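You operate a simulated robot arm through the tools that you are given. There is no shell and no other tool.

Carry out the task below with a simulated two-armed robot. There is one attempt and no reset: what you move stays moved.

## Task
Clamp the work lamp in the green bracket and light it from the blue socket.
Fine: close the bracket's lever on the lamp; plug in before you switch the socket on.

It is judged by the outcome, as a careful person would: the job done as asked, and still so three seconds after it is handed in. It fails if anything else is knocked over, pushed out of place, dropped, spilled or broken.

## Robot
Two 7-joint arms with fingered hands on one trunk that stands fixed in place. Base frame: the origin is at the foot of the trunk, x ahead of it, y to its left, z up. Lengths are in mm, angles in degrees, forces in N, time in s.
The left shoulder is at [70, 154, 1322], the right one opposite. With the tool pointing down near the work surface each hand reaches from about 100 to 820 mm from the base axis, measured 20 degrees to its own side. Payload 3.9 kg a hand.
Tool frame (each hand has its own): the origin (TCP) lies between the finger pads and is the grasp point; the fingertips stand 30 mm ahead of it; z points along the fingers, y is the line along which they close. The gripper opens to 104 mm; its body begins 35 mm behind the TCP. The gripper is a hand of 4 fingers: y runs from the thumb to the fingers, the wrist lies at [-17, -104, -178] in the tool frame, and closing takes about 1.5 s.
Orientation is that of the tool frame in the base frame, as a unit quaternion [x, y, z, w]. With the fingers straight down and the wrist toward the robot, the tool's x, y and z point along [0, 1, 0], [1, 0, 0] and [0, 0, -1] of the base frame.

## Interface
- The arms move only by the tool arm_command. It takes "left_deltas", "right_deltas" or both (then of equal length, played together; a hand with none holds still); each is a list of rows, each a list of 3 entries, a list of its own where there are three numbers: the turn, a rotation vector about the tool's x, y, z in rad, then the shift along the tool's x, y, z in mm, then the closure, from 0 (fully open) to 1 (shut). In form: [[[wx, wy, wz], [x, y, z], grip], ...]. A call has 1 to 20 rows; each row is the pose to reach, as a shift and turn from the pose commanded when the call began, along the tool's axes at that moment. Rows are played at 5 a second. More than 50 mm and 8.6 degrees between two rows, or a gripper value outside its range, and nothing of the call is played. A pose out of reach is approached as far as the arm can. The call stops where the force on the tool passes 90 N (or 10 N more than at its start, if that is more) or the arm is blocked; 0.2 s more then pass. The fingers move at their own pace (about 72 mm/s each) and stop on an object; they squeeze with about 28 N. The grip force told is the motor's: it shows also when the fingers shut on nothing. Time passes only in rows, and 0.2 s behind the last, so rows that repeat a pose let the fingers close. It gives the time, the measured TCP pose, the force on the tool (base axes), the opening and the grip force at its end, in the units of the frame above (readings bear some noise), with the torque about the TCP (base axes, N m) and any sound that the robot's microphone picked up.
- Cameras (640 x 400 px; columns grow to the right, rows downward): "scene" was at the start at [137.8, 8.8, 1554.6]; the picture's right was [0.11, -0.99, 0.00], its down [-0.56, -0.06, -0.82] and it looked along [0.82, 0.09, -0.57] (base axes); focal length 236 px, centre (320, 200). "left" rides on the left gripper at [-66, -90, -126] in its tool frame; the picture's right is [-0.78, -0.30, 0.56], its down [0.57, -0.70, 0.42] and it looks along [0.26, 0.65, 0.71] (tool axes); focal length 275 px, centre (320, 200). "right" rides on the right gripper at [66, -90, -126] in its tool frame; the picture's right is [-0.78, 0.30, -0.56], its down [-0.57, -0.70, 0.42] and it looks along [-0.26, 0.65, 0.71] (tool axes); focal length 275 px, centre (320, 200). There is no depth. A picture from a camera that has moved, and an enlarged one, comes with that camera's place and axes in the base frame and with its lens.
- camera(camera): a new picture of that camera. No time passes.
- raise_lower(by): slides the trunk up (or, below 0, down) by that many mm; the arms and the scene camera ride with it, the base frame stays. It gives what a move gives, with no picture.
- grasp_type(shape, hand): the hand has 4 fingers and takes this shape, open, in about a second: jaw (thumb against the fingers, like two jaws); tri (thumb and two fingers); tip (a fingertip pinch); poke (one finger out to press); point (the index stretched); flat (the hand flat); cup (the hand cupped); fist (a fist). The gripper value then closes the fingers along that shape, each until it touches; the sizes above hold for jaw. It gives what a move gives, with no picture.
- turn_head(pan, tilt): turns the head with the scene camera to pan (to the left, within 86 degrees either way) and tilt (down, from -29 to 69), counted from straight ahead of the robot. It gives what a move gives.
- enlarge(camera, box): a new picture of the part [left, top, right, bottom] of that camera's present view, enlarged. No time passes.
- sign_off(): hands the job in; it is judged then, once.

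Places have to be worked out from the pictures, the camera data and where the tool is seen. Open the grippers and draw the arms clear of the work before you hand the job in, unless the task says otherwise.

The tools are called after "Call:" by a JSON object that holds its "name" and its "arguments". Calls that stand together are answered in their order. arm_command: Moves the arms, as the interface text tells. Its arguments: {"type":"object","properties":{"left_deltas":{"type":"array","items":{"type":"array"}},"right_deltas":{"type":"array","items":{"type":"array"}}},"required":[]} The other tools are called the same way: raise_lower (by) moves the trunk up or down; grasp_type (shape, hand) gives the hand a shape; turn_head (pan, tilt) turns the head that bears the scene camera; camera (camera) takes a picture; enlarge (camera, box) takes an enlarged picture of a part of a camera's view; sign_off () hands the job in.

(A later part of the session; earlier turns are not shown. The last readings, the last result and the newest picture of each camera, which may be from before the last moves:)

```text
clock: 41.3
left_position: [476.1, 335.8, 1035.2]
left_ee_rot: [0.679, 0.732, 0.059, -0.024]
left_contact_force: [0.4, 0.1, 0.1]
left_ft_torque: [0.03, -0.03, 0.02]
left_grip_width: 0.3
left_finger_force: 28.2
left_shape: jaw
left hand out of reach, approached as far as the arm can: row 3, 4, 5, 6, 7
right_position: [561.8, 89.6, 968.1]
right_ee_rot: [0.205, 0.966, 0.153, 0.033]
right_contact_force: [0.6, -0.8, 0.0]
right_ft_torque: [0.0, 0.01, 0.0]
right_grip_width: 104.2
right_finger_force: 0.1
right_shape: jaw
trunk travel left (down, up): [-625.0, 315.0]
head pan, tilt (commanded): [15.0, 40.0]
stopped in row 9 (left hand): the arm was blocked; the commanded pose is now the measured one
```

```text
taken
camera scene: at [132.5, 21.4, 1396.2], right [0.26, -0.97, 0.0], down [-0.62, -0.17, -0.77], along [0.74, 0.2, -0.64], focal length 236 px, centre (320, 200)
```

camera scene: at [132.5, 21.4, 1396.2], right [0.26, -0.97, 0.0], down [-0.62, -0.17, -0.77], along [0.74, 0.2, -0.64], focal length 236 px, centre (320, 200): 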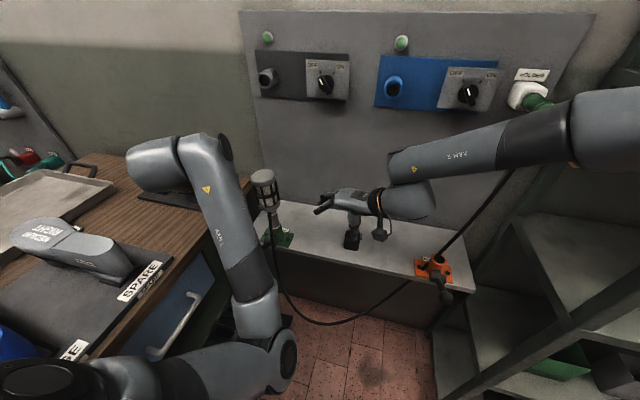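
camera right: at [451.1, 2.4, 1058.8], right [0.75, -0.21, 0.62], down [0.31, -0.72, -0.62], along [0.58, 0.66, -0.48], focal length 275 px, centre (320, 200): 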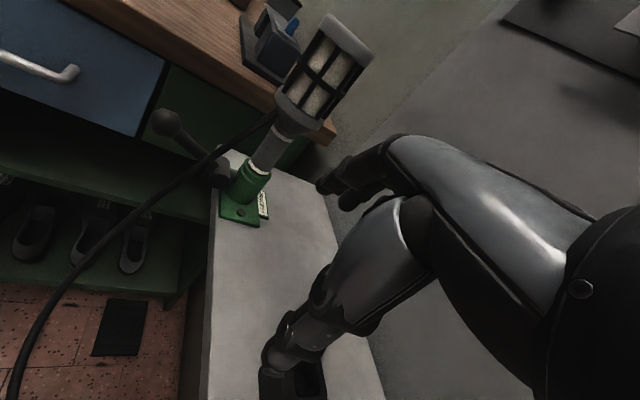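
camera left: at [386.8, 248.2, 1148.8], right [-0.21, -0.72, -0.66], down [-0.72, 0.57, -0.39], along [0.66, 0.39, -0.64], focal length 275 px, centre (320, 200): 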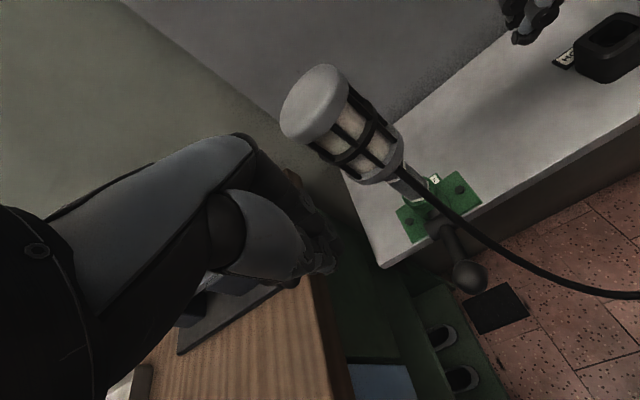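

The left arm got blocked: this spot is too close in for it. The right hand, coming in from the side, suits the lever much better, so first I'll lift the left hand up and out to the left.

Call:
{"name": "arm_command", "arguments": {"left_deltas": [[[0, 0, 0], [0, 0, -35], 1], [[0, 0, 0], [10, 0, -75], 0.8], [[0, 0, 0], [30, 0, -115], 0.6], [[0, 0, 0], [50, 0, -150], 0.4], [[0, 0, 0], [70, 0, -180], 0.2], [[0, 0, 0], [85, 0, -205], 0], [[0, 0, 0], [85, 0, -205], 0]]}}

Call:
{"name": "camera", "arguments": {"camera": "scene"}}

```text
clock: 42.9
left_position: [461.3, 395.3, 1248.2]
left_ee_rot: [0.68, 0.731, 0.059, -0.025]
left_contact_force: [0.5, -0.1, 0.4]
left_ft_torque: [0.01, -0.02, 0.0]
left_grip_width: 103.5
left_finger_force: 0.1
left_shape: jaw
right_position: [562.7, 87.4, 968.5]
right_ee_rot: [0.205, 0.966, 0.153, 0.032]
right_contact_force: [-0.3, -0.7, 0.2]
right_ft_torque: [0.02, -0.04, 0.02]
right_grip_width: 104.0
right_finger_force: 0.1
right_shape: jaw
trunk travel left (down, up): [-625.0, 315.0]
head pan, tilt (commanded): [15.0, 40.0]
```

```text
taken
camera scene: at [132.4, 20.8, 1396.2], right [0.26, -0.97, 0.0], down [-0.62, -0.17, -0.77], along [0.74, 0.2, -0.64], focal length 236 px, centre (320, 200)
```

scene: 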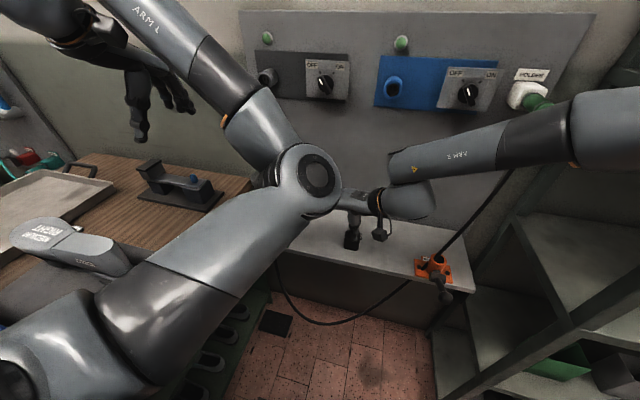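

The left elbow now juts inward in front of the bench, in the right arm's way. I'll move the left hand further out to the left so that arm unfolds.

Call:
{"name": "arm_command", "arguments": {"left_deltas": [[[0, 0, 0], [33, 6, 4], 0], [[0, 0, 0], [66, 12, 8], 0], [[0, 0, 0], [99, 18, 12], 0], [[0, 0, 0], [132, 24, 16], 0], [[0, 0, 0], [162, 31, 20], 0], [[0, 0, 0], [190, 35, 24], 0], [[0, 0, 0], [190, 35, 24], 0]]}}

Call:
{"name": "camera", "arguments": {"camera": "scene"}}

Call:
{"name": "camera", "arguments": {"camera": "left"}}

```text
clock: 44.5
left_position: [482.5, 588.8, 1248.2]
left_ee_rot: [0.68, 0.731, 0.06, -0.024]
left_contact_force: [0.4, 0.9, 0.2]
left_ft_torque: [0.0, 0.01, -0.02]
left_grip_width: 103.4
left_finger_force: 0.0
left_shape: jaw
right_position: [561.6, 87.8, 968.3]
right_ee_rot: [0.206, 0.966, 0.152, 0.033]
right_contact_force: [-0.2, -0.3, -0.4]
right_ft_torque: [0.05, 0.01, -0.01]
right_grip_width: 104.1
right_finger_force: 0.0
right_shape: jaw
trunk travel left (down, up): [-625.0, 315.0]
head pan, tilt (commanded): [15.0, 40.0]
```

```text
taken
camera scene: at [132.2, 20.5, 1396.2], right [0.26, -0.97, 0.0], down [-0.62, -0.17, -0.77], along [0.74, 0.2, -0.64], focal length 236 px, centre (320, 200)
```

scene: 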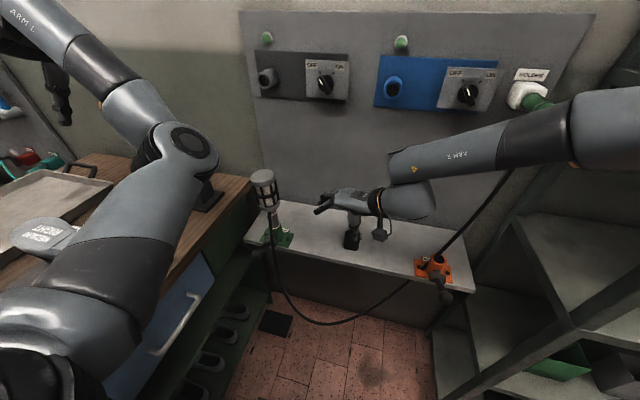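

```text
taken
camera left: at [392.1, 500.7, 1361.3], right [-0.21, -0.72, -0.66], down [-0.72, 0.57, -0.39], along [0.66, 0.39, -0.64], focal length 275 px, centre (320, 200)
```

left: 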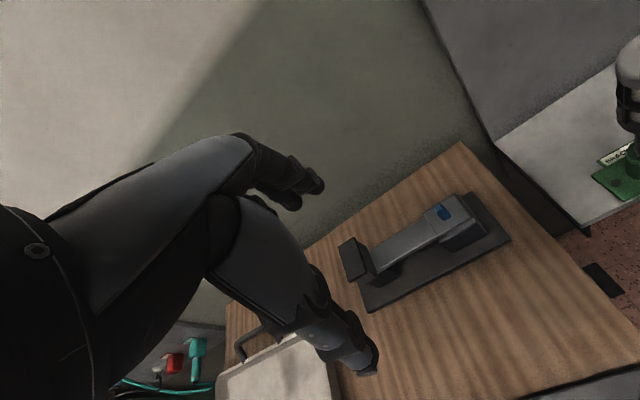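

The left arm is clear and the scene camera now sees the lamp, bracket and lever. I'll zoom in there.

Call:
{"name": "enlarge", "arguments": {"camera": "scene", "box": [225, 150, 325, 290]}}

Call:
{"name": "enlarge", "arguments": {"camera": "scene", "box": [245, 205, 315, 270]}}

```text
2.86 times, centred on (275, 220) of scene
camera zoom: at [132.2, 20.5, 1396.2], right [0.26, -0.97, 0.0], down [-0.62, -0.17, -0.77], along [0.74, 0.2, -0.64], focal length 674 px, centre (449, 143)
```

zoom: 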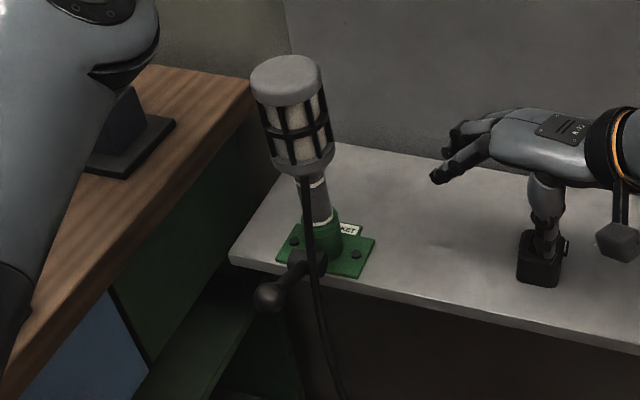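

```text
6.15 times, centred on (280, 238) of scene
camera zoom: at [132.2, 20.5, 1396.2], right [0.26, -0.97, 0.0], down [-0.62, -0.17, -0.77], along [0.74, 0.2, -0.64], focal length 1452 px, centre (566, -31)
```

zoom: 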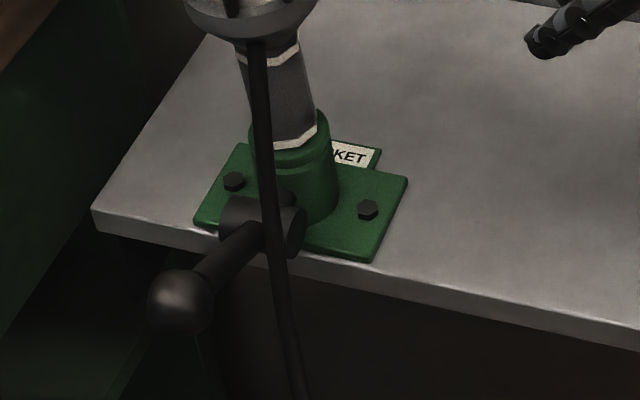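

The ball is at about (474, 288, 867), and the cable passes just right of the lever's root. I'll bring the right hand over in front of the bracket at safe height, turning it so its fingers close left-right.

Call:
{"name": "arm_command", "arguments": {"right_deltas": [[[0, 0, 0], [20, 6, -35], 0], [[0, 0, 0], [50, -8, -42], 0], [[0, 0, 0], [79.5, -22, -46], 0], [[0, 0.016, -0.05], [95.7, 12.4, -34.8], 0], [[0, 0.032, -0.1], [111.9, 47, -23.6], 0], [[0, 0.048, -0.15], [128, 81.5, -12.3], 0], [[0, 0.065, -0.2], [144.2, 116, -1.1], 0], [[0, 0.0809, -0.2487], [160.4, 150.7, 10.1], 0], [[0, 0.0809, -0.2487], [160.4, 150.7, 10.1], 0]]}}

Call:
{"name": "camera", "arguments": {"camera": "right"}}

Call:
{"name": "camera", "arguments": {"camera": "scene"}}

```text
clock: 46.5
left_position: [482.6, 588.1, 1249.4]
left_ee_rot: [0.68, 0.731, 0.06, -0.025]
left_contact_force: [0.1, -0.3, 0.0]
left_ft_torque: [0.0, -0.01, 0.01]
left_grip_width: 103.8
left_finger_force: 0.1
left_shape: jaw
right_position: [477.2, 284.1, 1008.5]
right_ee_rot: [0.081, 0.984, 0.16, 0.013]
right_contact_force: [-1.2, -0.6, 0.6]
right_ft_torque: [0.01, -0.01, 0.02]
right_grip_width: 104.1
right_finger_force: 0.1
right_shape: jaw
trunk travel left (down, up): [-625.0, 315.0]
head pan, tilt (commanded): [15.0, 40.0]
```

```text
taken
camera right: at [391.7, 173.2, 1098.7], right [0.78, -0.02, 0.62], down [0.48, -0.62, -0.63], along [0.4, 0.79, -0.47], focal length 275 px, centre (320, 200)
```

right: 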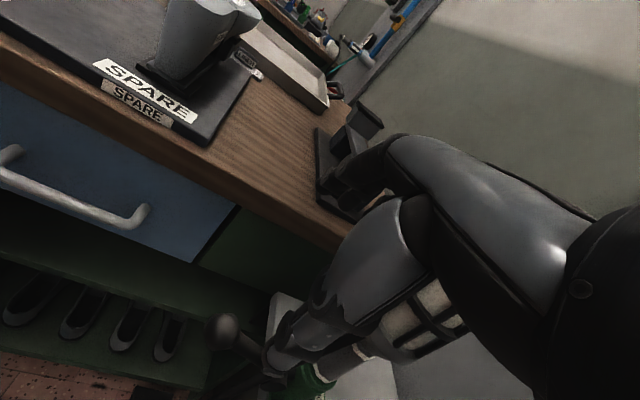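

```text
taken
camera scene: at [132.1, 19.7, 1396.2], right [0.26, -0.97, 0.0], down [-0.62, -0.17, -0.77], along [0.74, 0.2, -0.64], focal length 236 px, centre (320, 200)
```

scene: 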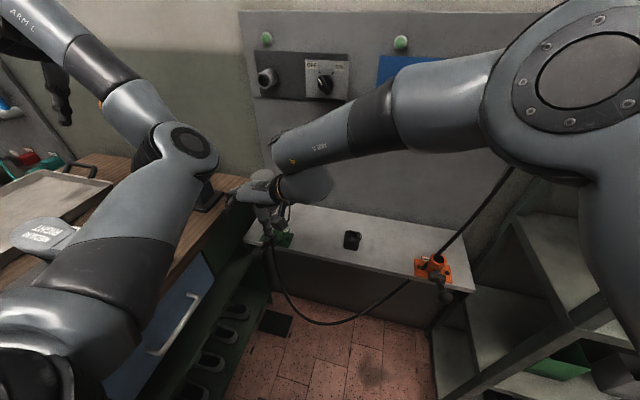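

The ball shows up at the expected place in the right camera. I'll go straight down in steps with open fingers so that the ball comes between thumb and fingers.

Call:
{"name": "arm_command", "arguments": {"right_deltas": [[[0, 0, 0], [0.9, -10, 33], 0], [[0, 0, 0], [1.8, -20, 65], 0], [[0, 0, 0], [2.4, -28, 90], 0], [[0, 0, 0], [2.4, -28, 90], 0]]}}

Call:
{"name": "camera", "arguments": {"camera": "right"}}

Call:
{"name": "enlarge", "arguments": {"camera": "scene", "box": [210, 150, 340, 300]}}

```text
clock: 47.5
left_position: [481.8, 590.8, 1248.0]
left_ee_rot: [0.68, 0.731, 0.059, -0.024]
left_contact_force: [-1.0, -0.1, 0.5]
left_ft_torque: [0.0, 0.01, -0.01]
left_grip_width: 103.8
left_finger_force: 0.0
left_shape: jaw
right_position: [471.8, 287.9, 909.5]
right_ee_rot: [0.078, 0.985, 0.157, 0.012]
right_contact_force: [0.0, -0.1, 0.3]
right_ft_torque: [0.03, 0.04, -0.02]
right_grip_width: 104.0
right_finger_force: 0.1
right_shape: jaw
trunk travel left (down, up): [-625.0, 315.0]
head pan, tilt (commanded): [15.0, 40.0]
```

```text
taken
camera right: at [387.3, 177.0, 1001.0], right [0.78, -0.01, 0.62], down [0.48, -0.62, -0.62], along [0.39, 0.79, -0.48], focal length 275 px, centre (320, 200)
```

right: 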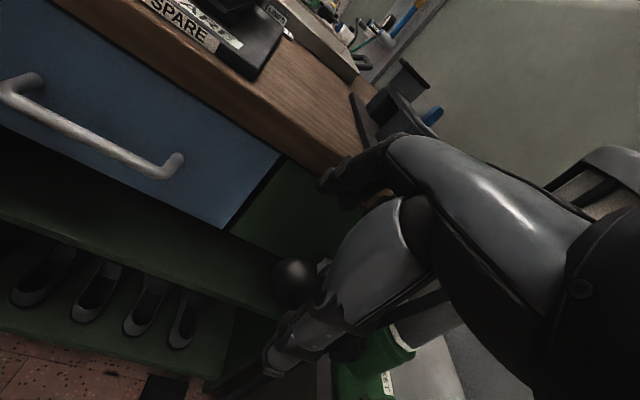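

```text
2.67 times, centred on (275, 225) of scene
camera zoom: at [131.9, 21.5, 1396.2], right [0.26, -0.97, 0.0], down [-0.62, -0.17, -0.77], along [0.74, 0.2, -0.64], focal length 629 px, centre (440, 133)
```

zoom: 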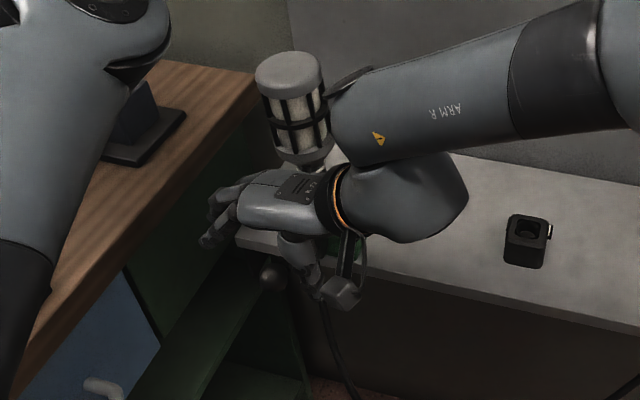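

The ball lies just below the grasp point, with nothing touched. I'll go down the last 42 mm and close on it.

Call:
{"name": "arm_command", "arguments": {"right_deltas": [[[0, 0, 0], [-0.7, -4.4, 13.3], 0], [[0, 0, 0], [-1.4, -8.8, 26.6], 0], [[0, 0, 0], [-2, -13.3, 39.9], 0], [[0, 0, 0], [-2, -13.3, 39.9], 0]]}}

Call:
{"name": "camera", "arguments": {"camera": "right"}}

Call:
{"name": "enlarge", "arguments": {"camera": "scene", "box": [210, 180, 340, 310]}}

```text
clock: 48.5
left_position: [483.1, 588.8, 1248.0]
left_ee_rot: [0.68, 0.731, 0.059, -0.024]
left_contact_force: [-0.3, 0.1, -0.4]
left_ft_torque: [-0.01, 0.04, 0.0]
left_grip_width: 103.9
left_finger_force: 0.1
left_shape: jaw
right_position: [474.7, 287.4, 867.9]
right_ee_rot: [0.077, 0.985, 0.156, 0.012]
right_contact_force: [0.2, -0.6, 0.6]
right_ft_torque: [0.01, 0.0, 0.0]
right_grip_width: 104.1
right_finger_force: 0.1
right_shape: jaw
trunk travel left (down, up): [-625.0, 315.0]
head pan, tilt (commanded): [15.0, 40.0]
```

```text
taken
camera right: at [389.4, 176.4, 959.0], right [0.78, -0.01, 0.62], down [0.48, -0.62, -0.62], along [0.39, 0.79, -0.48], focal length 275 px, centre (320, 200)
```

right: 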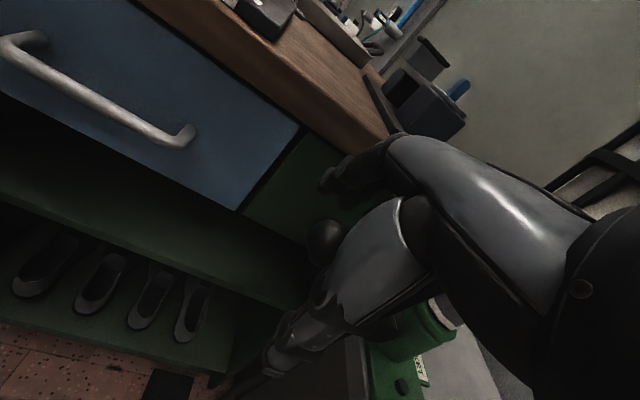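

```text
3.08 times, centred on (275, 245) of scene
camera zoom: at [132.0, 21.4, 1396.2], right [0.26, -0.97, 0.0], down [-0.62, -0.17, -0.77], along [0.74, 0.2, -0.64], focal length 726 px, centre (458, 62)
```

zoom: 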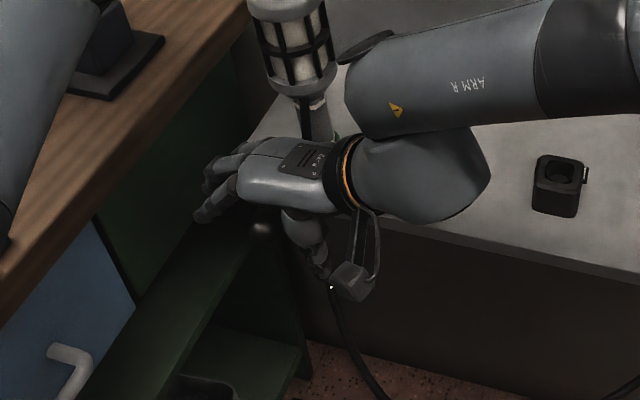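

The ball is right at the grasp point. I'll close the hand on it.

Call:
{"name": "arm_command", "arguments": {"right_deltas": [[[0, 0, 0], [0, 0, 0], 0.4], [[0, 0, 0], [0, 0, 0], 0.7], [[0, 0, 0], [0, 0, 0], 1], [[0, 0, 0], [0, 0, 0], 1], [[0, 0, 0], [0, 0, 0], 1], [[0, 0, 0], [0, 0, 0], 1], [[0, 0, 0], [0, 0, 0], 1]]}}

Call:
{"name": "camera", "arguments": {"camera": "right"}}

Call:
{"name": "enlarge", "arguments": {"camera": "scene", "box": [210, 180, 340, 310]}}

```text
clock: 50.1
left_position: [483.7, 590.2, 1246.4]
left_ee_rot: [0.679, 0.731, 0.059, -0.025]
left_contact_force: [-0.1, -0.5, -0.5]
left_ft_torque: [0.0, 0.02, -0.03]
left_grip_width: 103.5
left_finger_force: 0.0
left_shape: jaw
right_position: [473.0, 289.3, 867.1]
right_ee_rot: [0.077, 0.985, 0.155, 0.011]
right_contact_force: [-2.3, 0.8, -11.4]
right_ft_torque: [0.14, -0.04, 0.11]
right_grip_width: 12.6
right_finger_force: 27.9
right_shape: jaw
trunk travel left (down, up): [-625.0, 315.0]
head pan, tilt (commanded): [15.0, 40.0]
```

```text
taken
camera right: at [389.6, 176.8, 958.0], right [0.78, -0.01, 0.62], down [0.48, -0.62, -0.62], along [0.39, 0.78, -0.48], focal length 275 px, centre (320, 200)
```

right: 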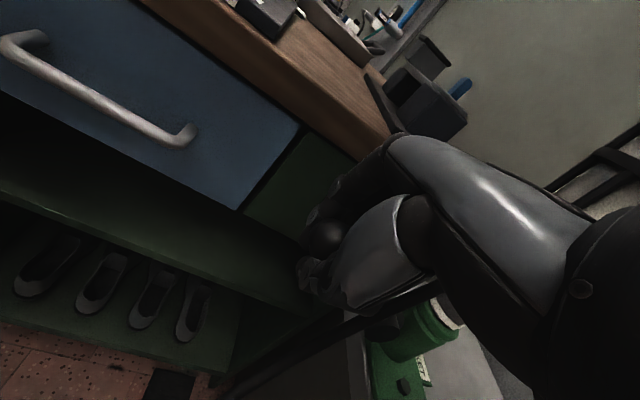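

```text
3.08 times, centred on (275, 245) of scene
camera zoom: at [133.2, 22.3, 1395.9], right [0.26, -0.97, 0.0], down [-0.62, -0.17, -0.77], along [0.74, 0.2, -0.64], focal length 726 px, centre (458, 62)
```

zoom: 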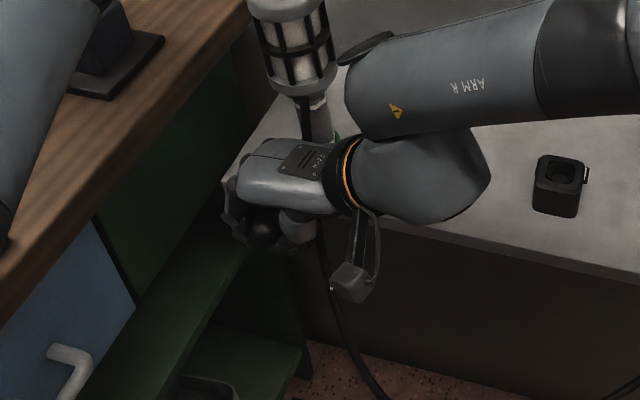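

The fingers have wrapped around the ball; the lever has not moved and pulls about 11 N downward on the hand. I'll try moving it 10 mm down along its arc and watch the force.

Call:
{"name": "arm_command", "arguments": {"right_deltas": [[[0, 0, 0], [1.3, -1.2, 2.8], 1], [[0, 0, 0], [2.6, -2.3, 5.5], 1], [[0, 0, 0], [4, -3.5, 8.3], 1], [[0, 0, 0], [4, -3.5, 8.3], 1]]}}

Call:
{"name": "enlarge", "arguments": {"camera": "scene", "box": [210, 180, 340, 310]}}

```text
clock: 51.1
left_position: [481.7, 589.4, 1248.2]
left_ee_rot: [0.679, 0.731, 0.06, -0.025]
left_contact_force: [0.3, -0.4, 0.1]
left_ft_torque: [-0.01, -0.01, 0.02]
left_grip_width: 103.6
left_finger_force: 0.1
left_shape: jaw
right_position: [471.4, 287.8, 859.1]
right_ee_rot: [0.078, 0.984, 0.156, 0.013]
right_contact_force: [1.6, -0.8, 1.5]
right_ft_torque: [0.01, -0.08, 0.13]
right_grip_width: 13.0
right_finger_force: 27.8
right_shape: jaw
trunk travel left (down, up): [-625.0, 315.0]
head pan, tilt (commanded): [15.0, 40.0]
```

```text
3.08 times, centred on (275, 245) of scene
camera zoom: at [132.3, 21.2, 1396.2], right [0.26, -0.97, 0.0], down [-0.62, -0.17, -0.77], along [0.74, 0.2, -0.64], focal length 726 px, centre (458, 62)
```

zoom: 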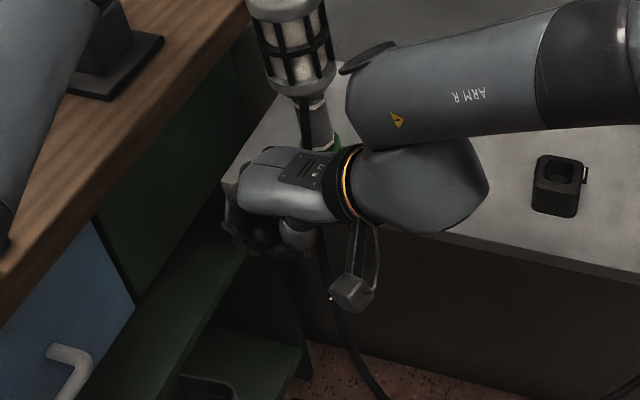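

The hand moved 8 mm down with only 1.5 N of resistance, and the ball seems to have gone along. I'll continue along the arc to level and check again.

Call:
{"name": "arm_command", "arguments": {"right_deltas": [[[0, 0, 0], [1.4, -2.8, 7.8], 1], [[0, 0, 0], [2.5, -5.6, 15.6], 1], [[0, 0, 0], [3.2, -8.4, 23.4], 1], [[0, 0, 0], [3.2, -8.4, 23.4], 1]]}}

Call:
{"name": "enlarge", "arguments": {"camera": "scene", "box": [210, 180, 340, 310]}}

Call:
{"name": "camera", "arguments": {"camera": "right"}}

```text
clock: 52.1
left_position: [481.4, 589.6, 1247.6]
left_ee_rot: [0.678, 0.732, 0.059, -0.024]
left_contact_force: [0.5, -0.6, 0.2]
left_ft_torque: [0.01, -0.04, -0.02]
left_grip_width: 103.9
left_finger_force: 0.1
left_shape: jaw
right_position: [466.2, 287.3, 834.5]
right_ee_rot: [0.077, 0.985, 0.156, 0.012]
right_contact_force: [-0.6, 0.3, 1.3]
right_ft_torque: [0.01, -0.08, 0.14]
right_grip_width: 12.8
right_finger_force: 28.1
right_shape: jaw
trunk travel left (down, up): [-625.0, 315.0]
head pan, tilt (commanded): [15.0, 40.0]
```

```text
3.08 times, centred on (275, 245) of scene
camera zoom: at [131.7, 21.5, 1396.2], right [0.26, -0.97, 0.0], down [-0.62, -0.17, -0.77], along [0.74, 0.2, -0.64], focal length 726 px, centre (458, 62)
```

zoom: 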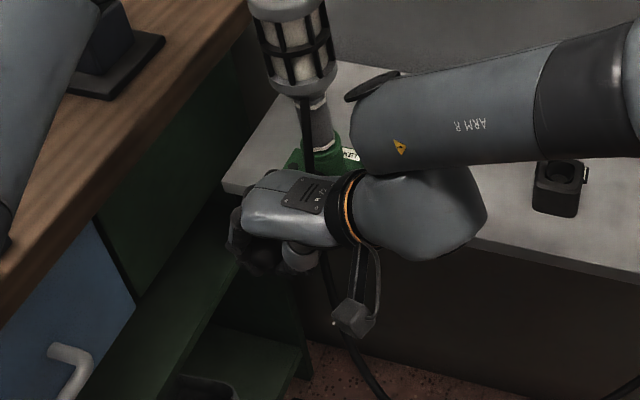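

```text
taken
camera right: at [381.8, 176.1, 925.7], right [0.78, -0.01, 0.62], down [0.48, -0.62, -0.62], along [0.39, 0.79, -0.48], focal length 275 px, centre (320, 200)
```

right: 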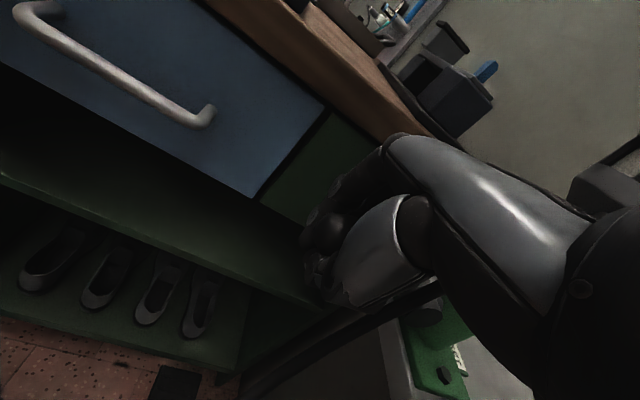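

The lever follows downward freely, so down is the closing direction. I'll carry on along the arc to about 20° below level.

Call:
{"name": "arm_command", "arguments": {"right_deltas": [[[0, 0, 0], [-0.3, -2.1, 6.9], 1], [[0, 0, 0], [-1.3, -4.2, 13.7], 1], [[0, 0, 0], [-2.9, -6.2, 20.5], 1], [[0, 0, 0], [-4.9, -8.2, 27.1], 1], [[0, 0, 0], [-4.9, -8.2, 27.1], 1]]}}

Call:
{"name": "enlarge", "arguments": {"camera": "scene", "box": [210, 180, 340, 310]}}

```text
clock: 53.3
left_position: [481.4, 589.5, 1247.8]
left_ee_rot: [0.679, 0.731, 0.059, -0.024]
left_contact_force: [-0.4, -0.7, -0.3]
left_ft_torque: [0.02, 0.02, 0.01]
left_grip_width: 103.7
left_finger_force: 0.0
left_shape: jaw
right_position: [469.9, 287.9, 807.6]
right_ee_rot: [0.076, 0.985, 0.156, 0.012]
right_contact_force: [-8.2, -0.8, -1.3]
right_ft_torque: [-0.09, -0.14, 0.17]
right_grip_width: 12.6
right_finger_force: 27.8
right_shape: jaw
trunk travel left (down, up): [-625.0, 315.0]
head pan, tilt (commanded): [15.0, 40.0]
```

```text
3.08 times, centred on (275, 245) of scene
camera zoom: at [130.6, 21.4, 1396.3], right [0.26, -0.97, 0.0], down [-0.62, -0.17, -0.77], along [0.74, 0.2, -0.64], focal length 726 px, centre (458, 62)
```

zoom: 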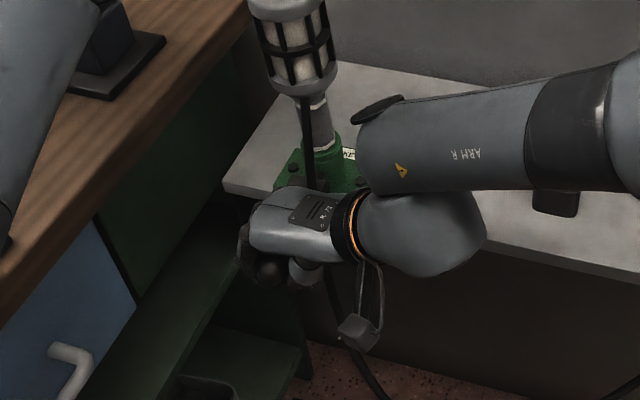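

The 8 N toward the robot says the lever is a bit longer than I took it for; a fit gives the pivot near (560, 828) and a radius of about 94 mm. I'll continue on that corrected arc to about 30° below level.

Call:
{"name": "arm_command", "arguments": {"right_deltas": [[[0, 0, 0], [1.2, -1.6, 4.5], 1], [[0, 0, 0], [0.6, -3.1, 9.1], 1], [[0, 0, 0], [-2.5, -5, 16.3], 1], [[0, 0, 0], [-6.2, -6.8, 23.6], 1], [[0, 0, 0], [-6.2, -6.8, 23.6], 1]]}}

Call:
{"name": "enlarge", "arguments": {"camera": "scene", "box": [210, 180, 340, 310]}}

Call:
{"name": "camera", "arguments": {"camera": "right"}}

```text
clock: 54.5
left_position: [480.3, 590.3, 1247.7]
left_ee_rot: [0.678, 0.732, 0.059, -0.023]
left_contact_force: [0.0, 0.3, 0.0]
left_ft_torque: [-0.02, -0.01, 0.03]
left_grip_width: 103.8
left_finger_force: 0.1
left_shape: jaw
right_position: [479.2, 287.6, 782.5]
right_ee_rot: [0.078, 0.985, 0.156, 0.013]
right_contact_force: [-0.6, 6.2, 7.9]
right_ft_torque: [-0.16, -0.51, 0.27]
right_grip_width: 12.0
right_finger_force: 28.0
right_shape: jaw
trunk travel left (down, up): [-625.0, 315.0]
head pan, tilt (commanded): [15.0, 40.0]
```

```text
3.08 times, centred on (275, 245) of scene
camera zoom: at [130.9, 22.1, 1396.4], right [0.26, -0.97, 0.0], down [-0.62, -0.17, -0.77], along [0.74, 0.2, -0.64], focal length 726 px, centre (458, 62)
```

zoom: 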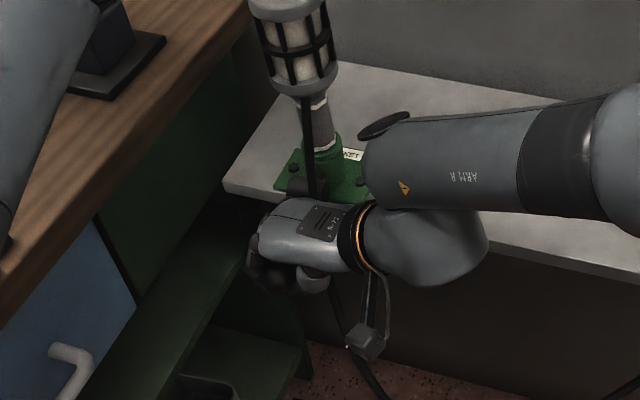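

```text
taken
camera right: at [393.1, 176.6, 873.8], right [0.78, -0.01, 0.62], down [0.48, -0.62, -0.62], along [0.39, 0.79, -0.48], focal length 275 px, centre (320, 200)
```

right: 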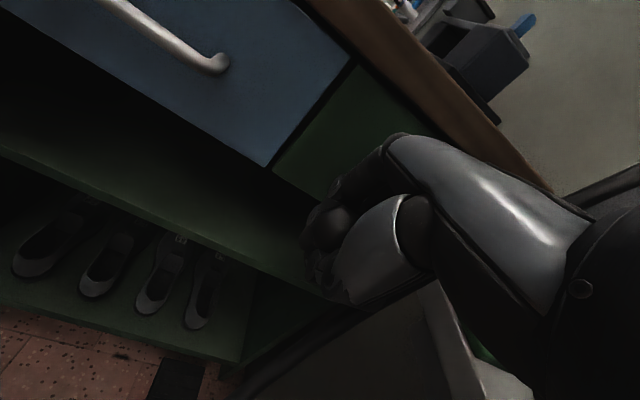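

There is now about 8 N of resistance upward, perhaps the clamp beginning to bite. I'll go a little further along the arc and check.

Call:
{"name": "arm_command", "arguments": {"right_deltas": [[[0, 0, 0], [-3.7, -1.2, 5.4], 1], [[0, 0, 0], [-7.3, -2.3, 10.7], 1], [[0, 0, 0], [-7.3, -2.3, 10.7], 1]]}}

Call:
{"name": "camera", "arguments": {"camera": "scene"}}

Call:
{"name": "enlarge", "arguments": {"camera": "scene", "box": [210, 180, 340, 310]}}

```text
clock: 55.3
left_position: [478.7, 590.4, 1249.2]
left_ee_rot: [0.679, 0.732, 0.059, -0.023]
left_contact_force: [-0.3, -0.5, -0.3]
left_ft_torque: [-0.01, 0.01, 0.01]
left_grip_width: 103.6
left_finger_force: 0.0
left_shape: jaw
right_position: [483.3, 288.5, 772.2]
right_ee_rot: [0.077, 0.985, 0.156, 0.013]
right_contact_force: [-5.2, 8.5, 14.6]
right_ft_torque: [-0.25, -1.15, 0.47]
right_grip_width: 12.1
right_finger_force: 27.9
right_shape: jaw
trunk travel left (down, up): [-625.0, 315.0]
head pan, tilt (commanded): [15.0, 40.0]
```

```text
taken
camera scene: at [129.0, 22.2, 1396.6], right [0.26, -0.97, 0.0], down [-0.62, -0.17, -0.77], along [0.74, 0.2, -0.64], focal length 236 px, centre (320, 200)
```

scene: 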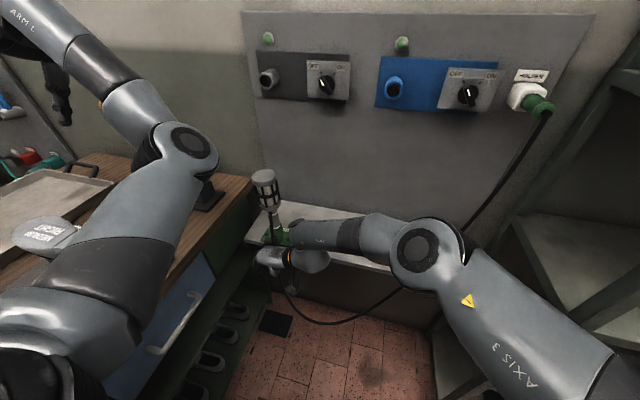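

```text
3.08 times, centred on (275, 245) of scene
camera zoom: at [129.0, 22.2, 1396.6], right [0.26, -0.97, 0.0], down [-0.62, -0.17, -0.77], along [0.74, 0.2, -0.64], focal length 726 px, centre (458, 62)
```

zoom: 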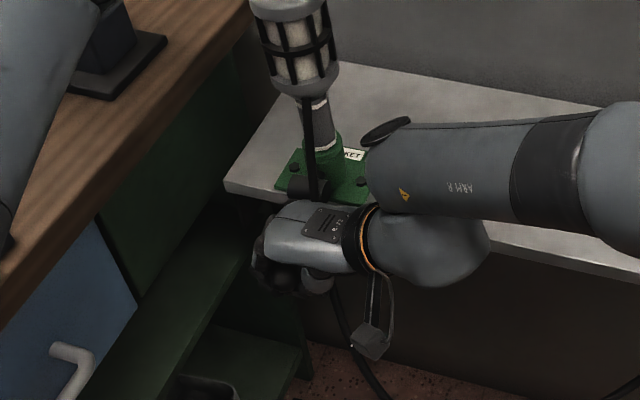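

The torque suggests the palm now bears on the lever's shaft, since the hand does not turn with it. I'll open the fingers around the ball, back off a little and see whether the lever stays.

Call:
{"name": "arm_command", "arguments": {"right_deltas": [[[0, 0, 0], [0, 0, 0], 0.6], [[0, 0, 0], [0, 0, 0], 0.4], [[0, 0, 0], [0, 0, 0], 0.3], [[0, 0, 0], [0, 0, 0], 0.3], [[0, 0, 0], [5, 3, -9.5], 0.3], [[0, 0, 0], [10, 6, -19], 0.3], [[0, 0, 0], [15, 14, -47], 0.3], [[0, 0, 0], [20, 25, -77], 0.3], [[0, 0, 0], [20, 38, -115], 0.3], [[0, 0, 0], [20, 38, -115], 0.3]]}}

Call:
{"name": "camera", "arguments": {"camera": "scene"}}

Call:
{"name": "camera", "arguments": {"camera": "right"}}

```text
clock: 57.5
left_position: [482.6, 589.8, 1248.4]
left_ee_rot: [0.679, 0.731, 0.059, -0.025]
left_contact_force: [0.1, 0.2, -0.1]
left_ft_torque: [0.0, -0.02, 0.0]
left_grip_width: 103.6
left_finger_force: 0.1
left_shape: jaw
right_position: [465.1, 291.3, 891.1]
right_ee_rot: [0.077, 0.985, 0.156, 0.012]
right_contact_force: [1.0, -0.6, 0.9]
right_ft_torque: [0.04, -0.03, 0.03]
right_grip_width: 72.4
right_finger_force: 0.0
right_shape: jaw
trunk travel left (down, up): [-625.0, 315.0]
head pan, tilt (commanded): [15.0, 40.0]
```

```text
taken
camera scene: at [132.6, 21.4, 1396.1], right [0.26, -0.97, 0.0], down [-0.62, -0.17, -0.77], along [0.74, 0.2, -0.64], focal length 236 px, centre (320, 200)
```

scene: 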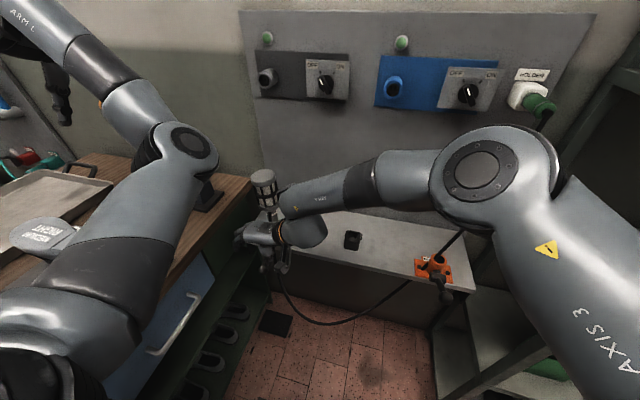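

```text
taken
camera right: at [381.2, 179.5, 982.5], right [0.78, -0.01, 0.62], down [0.48, -0.62, -0.62], along [0.39, 0.79, -0.48], focal length 275 px, centre (320, 200)
```

right: 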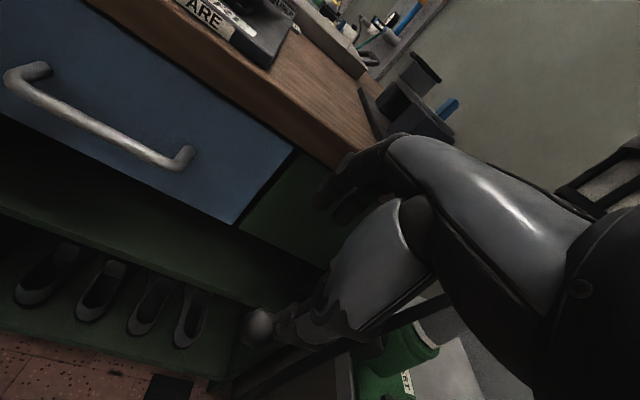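

The lever stayed down, with its ball now at about (475, 288, 787), roughly 26–35° below level. I'll close the fist and use the fingertips to press the ball further down from above.

Call:
{"name": "arm_command", "arguments": {"right_deltas": [[[0, 0, 0], [0, 0, 0], 0.6], [[0, 0, 0], [-2, -7, 0], 1], [[0, 0, 0], [-4, -13, 8], 1], [[0, 0, 0], [-5.3, -20.6, 16], 1], [[0, 0, 0], [-5.3, -20.6, 25.9], 1], [[0, 0, 0], [-5.3, -20.6, 25.9], 1]]}}

Call:
{"name": "camera", "arguments": {"camera": "right"}}

Call:
{"name": "enlarge", "arguments": {"camera": "scene", "box": [210, 180, 340, 310]}}

```text
clock: 58.9
left_position: [481.2, 589.9, 1248.1]
left_ee_rot: [0.679, 0.731, 0.059, -0.024]
left_contact_force: [0.0, 0.6, -1.0]
left_ft_torque: [0.0, 0.01, 0.03]
left_grip_width: 103.6
left_finger_force: 0.1
left_shape: jaw
right_position: [469.6, 280.0, 861.5]
right_ee_rot: [0.077, 0.985, 0.156, 0.012]
right_contact_force: [-0.5, 0.4, 0.2]
right_ft_torque: [0.01, 0.0, 0.02]
right_grip_width: 0.0
right_finger_force: 28.0
right_shape: jaw
trunk travel left (down, up): [-625.0, 315.0]
head pan, tilt (commanded): [15.0, 40.0]
```

```text
taken
camera right: at [384.9, 167.2, 952.2], right [0.78, -0.01, 0.62], down [0.48, -0.62, -0.62], along [0.39, 0.79, -0.48], focal length 275 px, centre (320, 200)
```

right: 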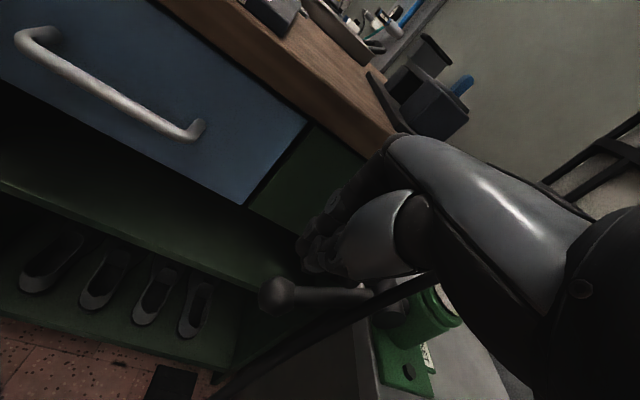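

```text
3.08 times, centred on (275, 245) of scene
camera zoom: at [132.0, 21.4, 1396.2], right [0.26, -0.97, 0.0], down [-0.62, -0.17, -0.77], along [0.74, 0.2, -0.64], focal length 726 px, centre (458, 62)
```

zoom: 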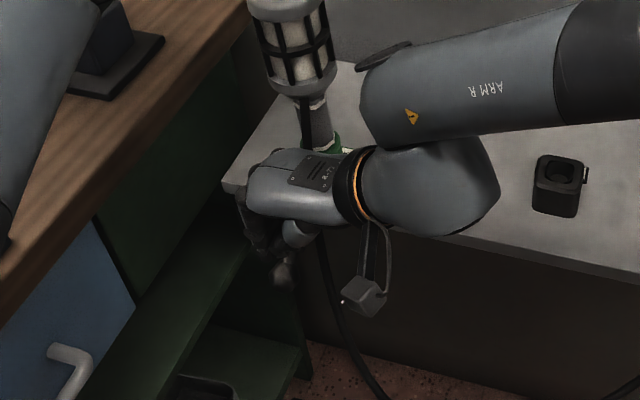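

The lever sits about 30° below level. I'll press gently with the fingertips on top of the ball to find out whether it can go further or is at its stop.

Call:
{"name": "arm_command", "arguments": {"right_deltas": [[[0, 0, 0], [0, -4.6, 14.3], 1], [[0, 0, 0], [0, -8, 24.7], 1], [[0, 0, 0], [0, -9.9, 30.4], 1], [[0, 0, 0], [0, -11.7, 36.1], 1], [[0, 0, 0], [0, -11.7, 36.1], 1]]}}

Call:
{"name": "camera", "arguments": {"camera": "right"}}

```text
clock: 60.1
left_position: [479.5, 588.7, 1249.0]
left_ee_rot: [0.679, 0.731, 0.06, -0.024]
left_contact_force: [-0.4, 0.4, 0.8]
left_ft_torque: [0.0, 0.01, -0.03]
left_grip_width: 103.9
left_finger_force: 0.0
left_shape: jaw
right_position: [468.9, 278.4, 825.7]
right_ee_rot: [0.077, 0.984, 0.157, 0.013]
right_contact_force: [-0.3, 0.9, 14.1]
right_ft_torque: [0.14, -0.15, 0.0]
right_grip_width: 0.3
right_finger_force: 28.3
right_shape: jaw
trunk travel left (down, up): [-625.0, 315.0]
head pan, tilt (commanded): [15.0, 40.0]
```

```text
taken
camera right: at [384.3, 167.1, 915.9], right [0.78, -0.02, 0.62], down [0.48, -0.62, -0.62], along [0.39, 0.79, -0.48], focal length 275 px, centre (320, 200)
```

right: 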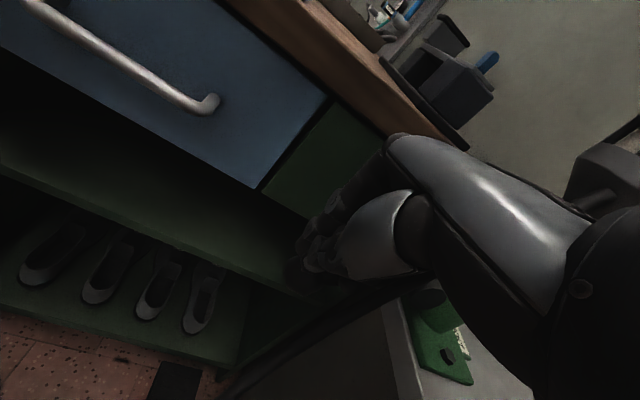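

With 14 N it gives slowly or is at its stop. I'll press 5 mm more to see whether the force climbs or the lever yields.

Call:
{"name": "arm_command", "arguments": {"right_deltas": [[[0, 0, 0], [0, -0.8, 2.4], 1], [[0, 0, 0], [0, -1.6, 4.8], 1], [[0, 0, 0], [0, -1.6, 4.8], 1]]}}

```text
clock: 60.9
left_position: [479.6, 586.4, 1251.5]
left_ee_rot: [0.679, 0.731, 0.061, -0.025]
left_contact_force: [-0.1, -0.3, -0.3]
left_ft_torque: [0.0, 0.01, 0.02]
left_grip_width: 103.7
left_finger_force: 0.2
left_shape: jaw
right_position: [469.2, 276.3, 822.2]
right_ee_rot: [0.077, 0.984, 0.157, 0.014]
right_contact_force: [-0.2, -6.7, 25.6]
right_ft_torque: [0.01, -0.24, -0.08]
right_grip_width: 0.0
right_finger_force: 28.0
right_shape: jaw
trunk travel left (down, up): [-625.0, 315.0]
head pan, tilt (commanded): [15.0, 40.0]
```

The force climbs and the tip starts sliding sideways, so this may be the stop. I'll back off and measure the lever's angle again.

Call:
{"name": "arm_command", "arguments": {"right_deltas": [[[0, 0, 0], [0, 3, -9.5], 1], [[0, 0, 0], [0, 9, -28.5], 1], [[0, 0, 0], [0, 15.5, -47.5], 1], [[0, 0, 0], [0, 15.5, -47.5], 1]]}}

Call:
{"name": "camera", "arguments": {"camera": "right"}}

Call:
{"name": "enlarge", "arguments": {"camera": "right", "box": [230, 250, 450, 390]}}

```text
clock: 61.9
left_position: [482.8, 588.8, 1247.0]
left_ee_rot: [0.68, 0.731, 0.059, -0.024]
left_contact_force: [-0.4, -0.2, -0.7]
left_ft_torque: [0.01, -0.02, 0.01]
left_grip_width: 103.7
left_finger_force: 0.1
left_shape: jaw
right_position: [468.1, 279.0, 867.5]
right_ee_rot: [0.077, 0.985, 0.156, 0.012]
right_contact_force: [0.5, -0.4, 0.8]
right_ft_torque: [0.01, 0.0, 0.0]
right_grip_width: 0.1
right_finger_force: 27.9
right_shape: jaw
trunk travel left (down, up): [-625.0, 315.0]
head pan, tilt (commanded): [15.0, 40.0]
```

```text
taken
camera right: at [384.9, 167.1, 959.3], right [0.78, -0.01, 0.62], down [0.48, -0.62, -0.62], along [0.39, 0.79, -0.48], focal length 275 px, centre (320, 200)
```

right: 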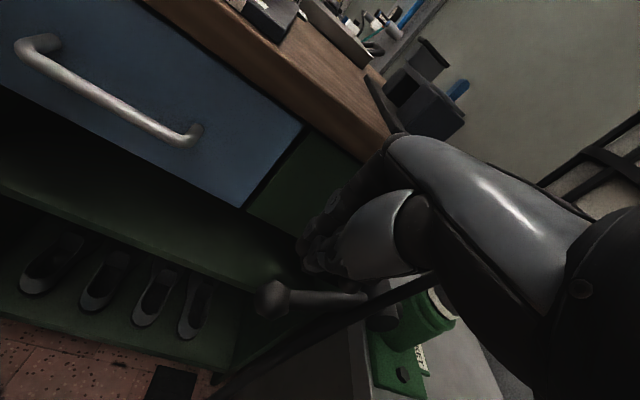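

```text
2.86 times, centred on (340, 320) of right
camera zoom: at [384.9, 167.1, 959.3], right [0.78, -0.01, 0.62], down [0.48, -0.62, -0.62], along [0.39, 0.79, -0.48], focal length 786 px, centre (263, -143)
```

zoom: 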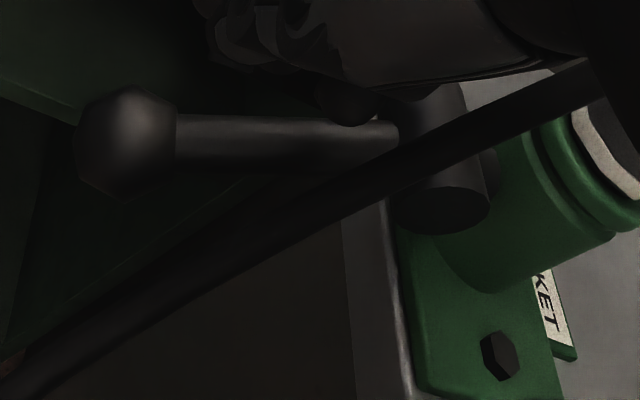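

Pressing with 25 N did not move it: the ball is still at about (473, 288, 788), some 57° from where it began, so this looks like its closed stop. I'll press it home once more, well centred and a bit firmer, to be sure.

Call:
{"name": "arm_command", "arguments": {"right_deltas": [[[0, 0, 0], [-1.4, 4, 1.3], 1], [[0, 0, 0], [-1.4, -1, 16], 1], [[0, 0, 0], [-1.4, -5.2, 29.8], 1], [[0, 0, 0], [-1.4, -7.1, 35.5], 1], [[0, 0, 0], [-1.4, -8.6, 40.3], 1], [[0, 0, 0], [-1.4, -10.2, 45], 1], [[0, 0, 0], [-1.4, -11.4, 48.9], 1]]}}

Call:
{"name": "camera", "arguments": {"camera": "right"}}

Call:
{"name": "enlarge", "arguments": {"camera": "scene", "box": [210, 180, 340, 310]}}

```text
clock: 63.5
left_position: [477.3, 585.6, 1252.3]
left_ee_rot: [0.68, 0.731, 0.062, -0.023]
left_contact_force: [0.1, -0.1, 0.4]
left_ft_torque: [0.0, 0.04, -0.02]
left_grip_width: 103.6
left_finger_force: 0.1
left_shape: jaw
right_position: [471.1, 282.3, 825.7]
right_ee_rot: [0.08, 0.984, 0.16, 0.016]
right_contact_force: [-3.0, -2.0, 38.2]
right_ft_torque: [0.12, -0.33, -0.01]
right_grip_width: 0.0
right_finger_force: 28.3
right_shape: jaw
trunk travel left (down, up): [-625.0, 315.0]
head pan, tilt (commanded): [15.0, 40.0]
```

```text
taken
camera right: at [385.5, 170.2, 914.6], right [0.78, -0.02, 0.63], down [0.48, -0.61, -0.62], along [0.4, 0.79, -0.47], focal length 275 px, centre (320, 200)
```

right: 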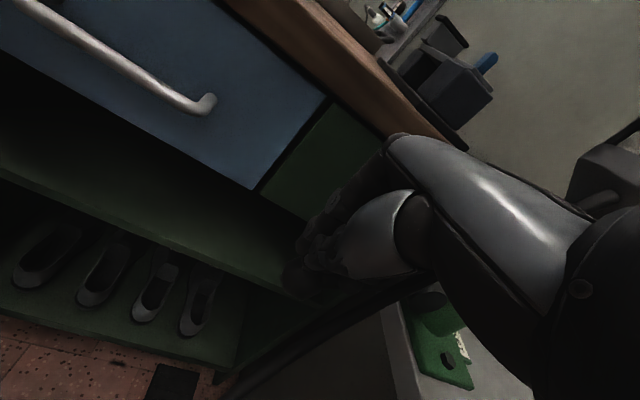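

```text
3.08 times, centred on (275, 245) of scene
camera zoom: at [126.8, 17.9, 1397.4], right [0.26, -0.97, 0.0], down [-0.62, -0.16, -0.77], along [0.74, 0.2, -0.64], focal length 726 px, centre (458, 62)
```

zoom: 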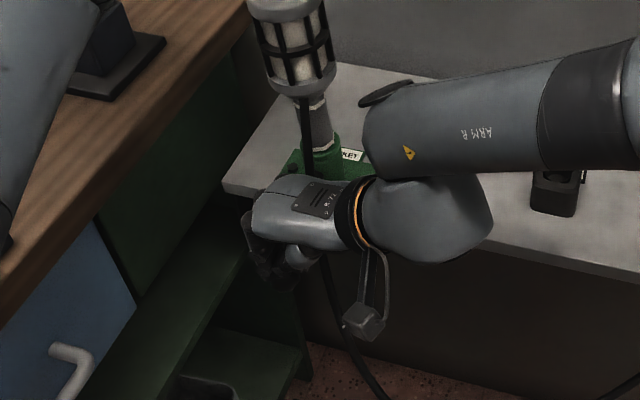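

At 38 N the lever stands firm at the same place, so it is closed against its stop. I'll lift the right hand straight up and back to the right the way it came.

Call:
{"name": "arm_command", "arguments": {"right_deltas": [[[0, 0, 0], [0, 6, -19], 1], [[0, 0, 0], [0, 18.5, -57], 1], [[0, 0, 0], [0, 32.4, -100], 1], [[0, 0, 0], [0, 46.4, -143], 1], [[0, 0, 0], [0, 60, -183], 1], [[0, 0, 0], [-6.2, 22.4, -195], 1], [[0, 0, 0], [-12.4, -15.2, -207], 1], [[0, 0, 0], [-18.6, -52.8, -220], 0.8], [[0, 0, 0], [-24.8, -90.4, -232], 0.5], [[0, 0, 0], [-31, -128, -244], 0.2], [[0, 0, 0], [-31, -128, -244], 0]]}}

Call:
{"name": "camera", "arguments": {"camera": "scene"}}

Call:
{"name": "camera", "arguments": {"camera": "right"}}

```text
clock: 65.9
left_position: [481.8, 590.2, 1247.0]
left_ee_rot: [0.679, 0.731, 0.059, -0.023]
left_contact_force: [0.9, 0.0, -0.5]
left_ft_torque: [-0.02, -0.01, -0.04]
left_grip_width: 103.7
left_finger_force: 0.1
left_shape: jaw
right_position: [471.0, 83.7, 1011.6]
right_ee_rot: [0.077, 0.985, 0.155, 0.011]
right_contact_force: [0.1, 0.9, 0.5]
right_ft_torque: [-0.03, 0.0, 0.01]
right_grip_width: 100.0
right_finger_force: 0.0
right_shape: jaw
trunk travel left (down, up): [-625.0, 315.0]
head pan, tilt (commanded): [15.0, 40.0]
```

```text
taken
camera scene: at [132.0, 22.6, 1396.2], right [0.26, -0.97, 0.0], down [-0.62, -0.17, -0.77], along [0.74, 0.2, -0.64], focal length 236 px, centre (320, 200)
```

scene: 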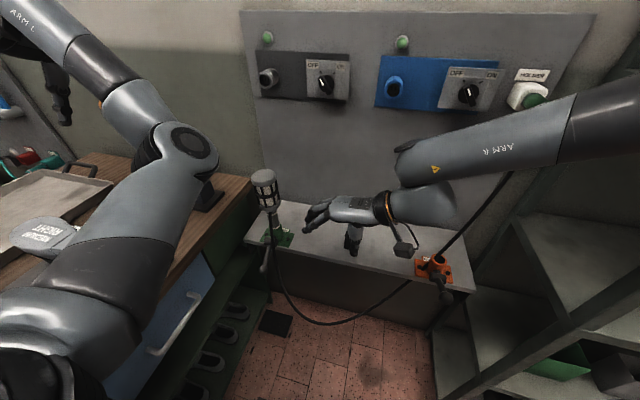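

```text
taken
camera right: at [386.3, -27.9, 1101.4], right [0.78, -0.01, 0.62], down [0.48, -0.62, -0.62], along [0.39, 0.79, -0.48], focal length 275 px, centre (320, 200)
```

right: 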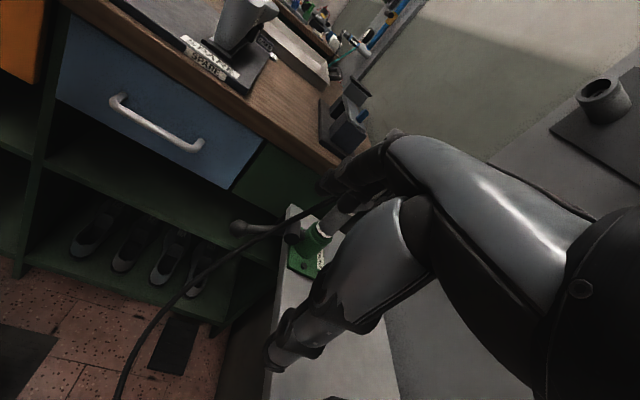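

The lamp still stands in the bracket. I'll zoom in to check the closed lever and the lamp's seating.

Call:
{"name": "enlarge", "arguments": {"camera": "scene", "box": [225, 150, 325, 290]}}

Call:
{"name": "enlarge", "arguments": {"camera": "scene", "box": [245, 205, 315, 275]}}

Call:
{"name": "enlarge", "arguments": {"camera": "right", "box": [210, 170, 370, 290]}}

```text
2.86 times, centred on (275, 220) of scene
camera zoom: at [132.0, 22.6, 1396.2], right [0.26, -0.97, 0.0], down [-0.62, -0.17, -0.77], along [0.74, 0.2, -0.64], focal length 674 px, centre (449, 143)
```

zoom: 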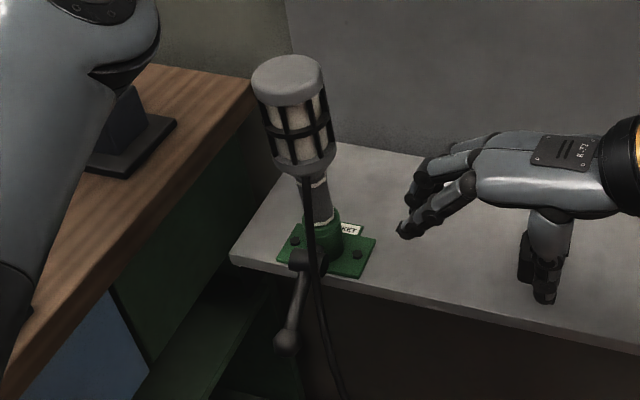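

```text
5.71 times, centred on (280, 240) of scene
camera zoom: at [132.0, 22.6, 1396.2], right [0.26, -0.97, 0.0], down [-0.62, -0.17, -0.77], along [0.74, 0.2, -0.64], focal length 1349 px, centre (549, -29)
```

zoom: 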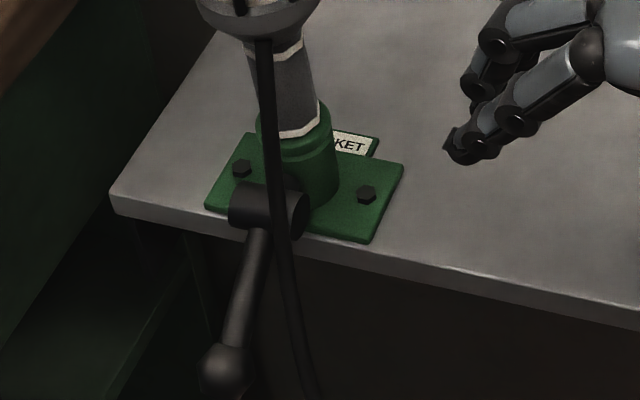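

```text
3.33 times, centred on (290, 230) of right
camera zoom: at [386.3, -27.9, 1101.4], right [0.78, -0.01, 0.62], down [0.48, -0.62, -0.62], along [0.39, 0.79, -0.48], focal length 918 px, centre (420, 100)
```

zoom: 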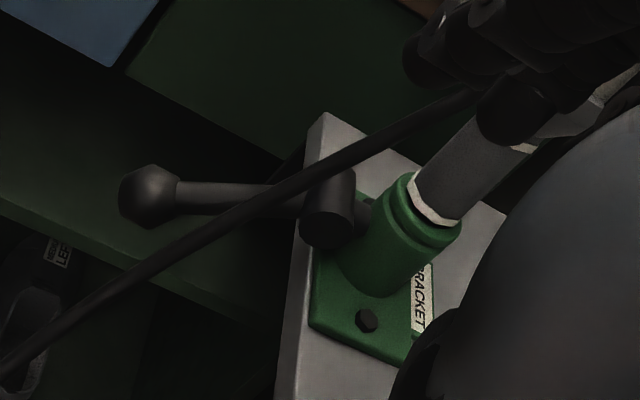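

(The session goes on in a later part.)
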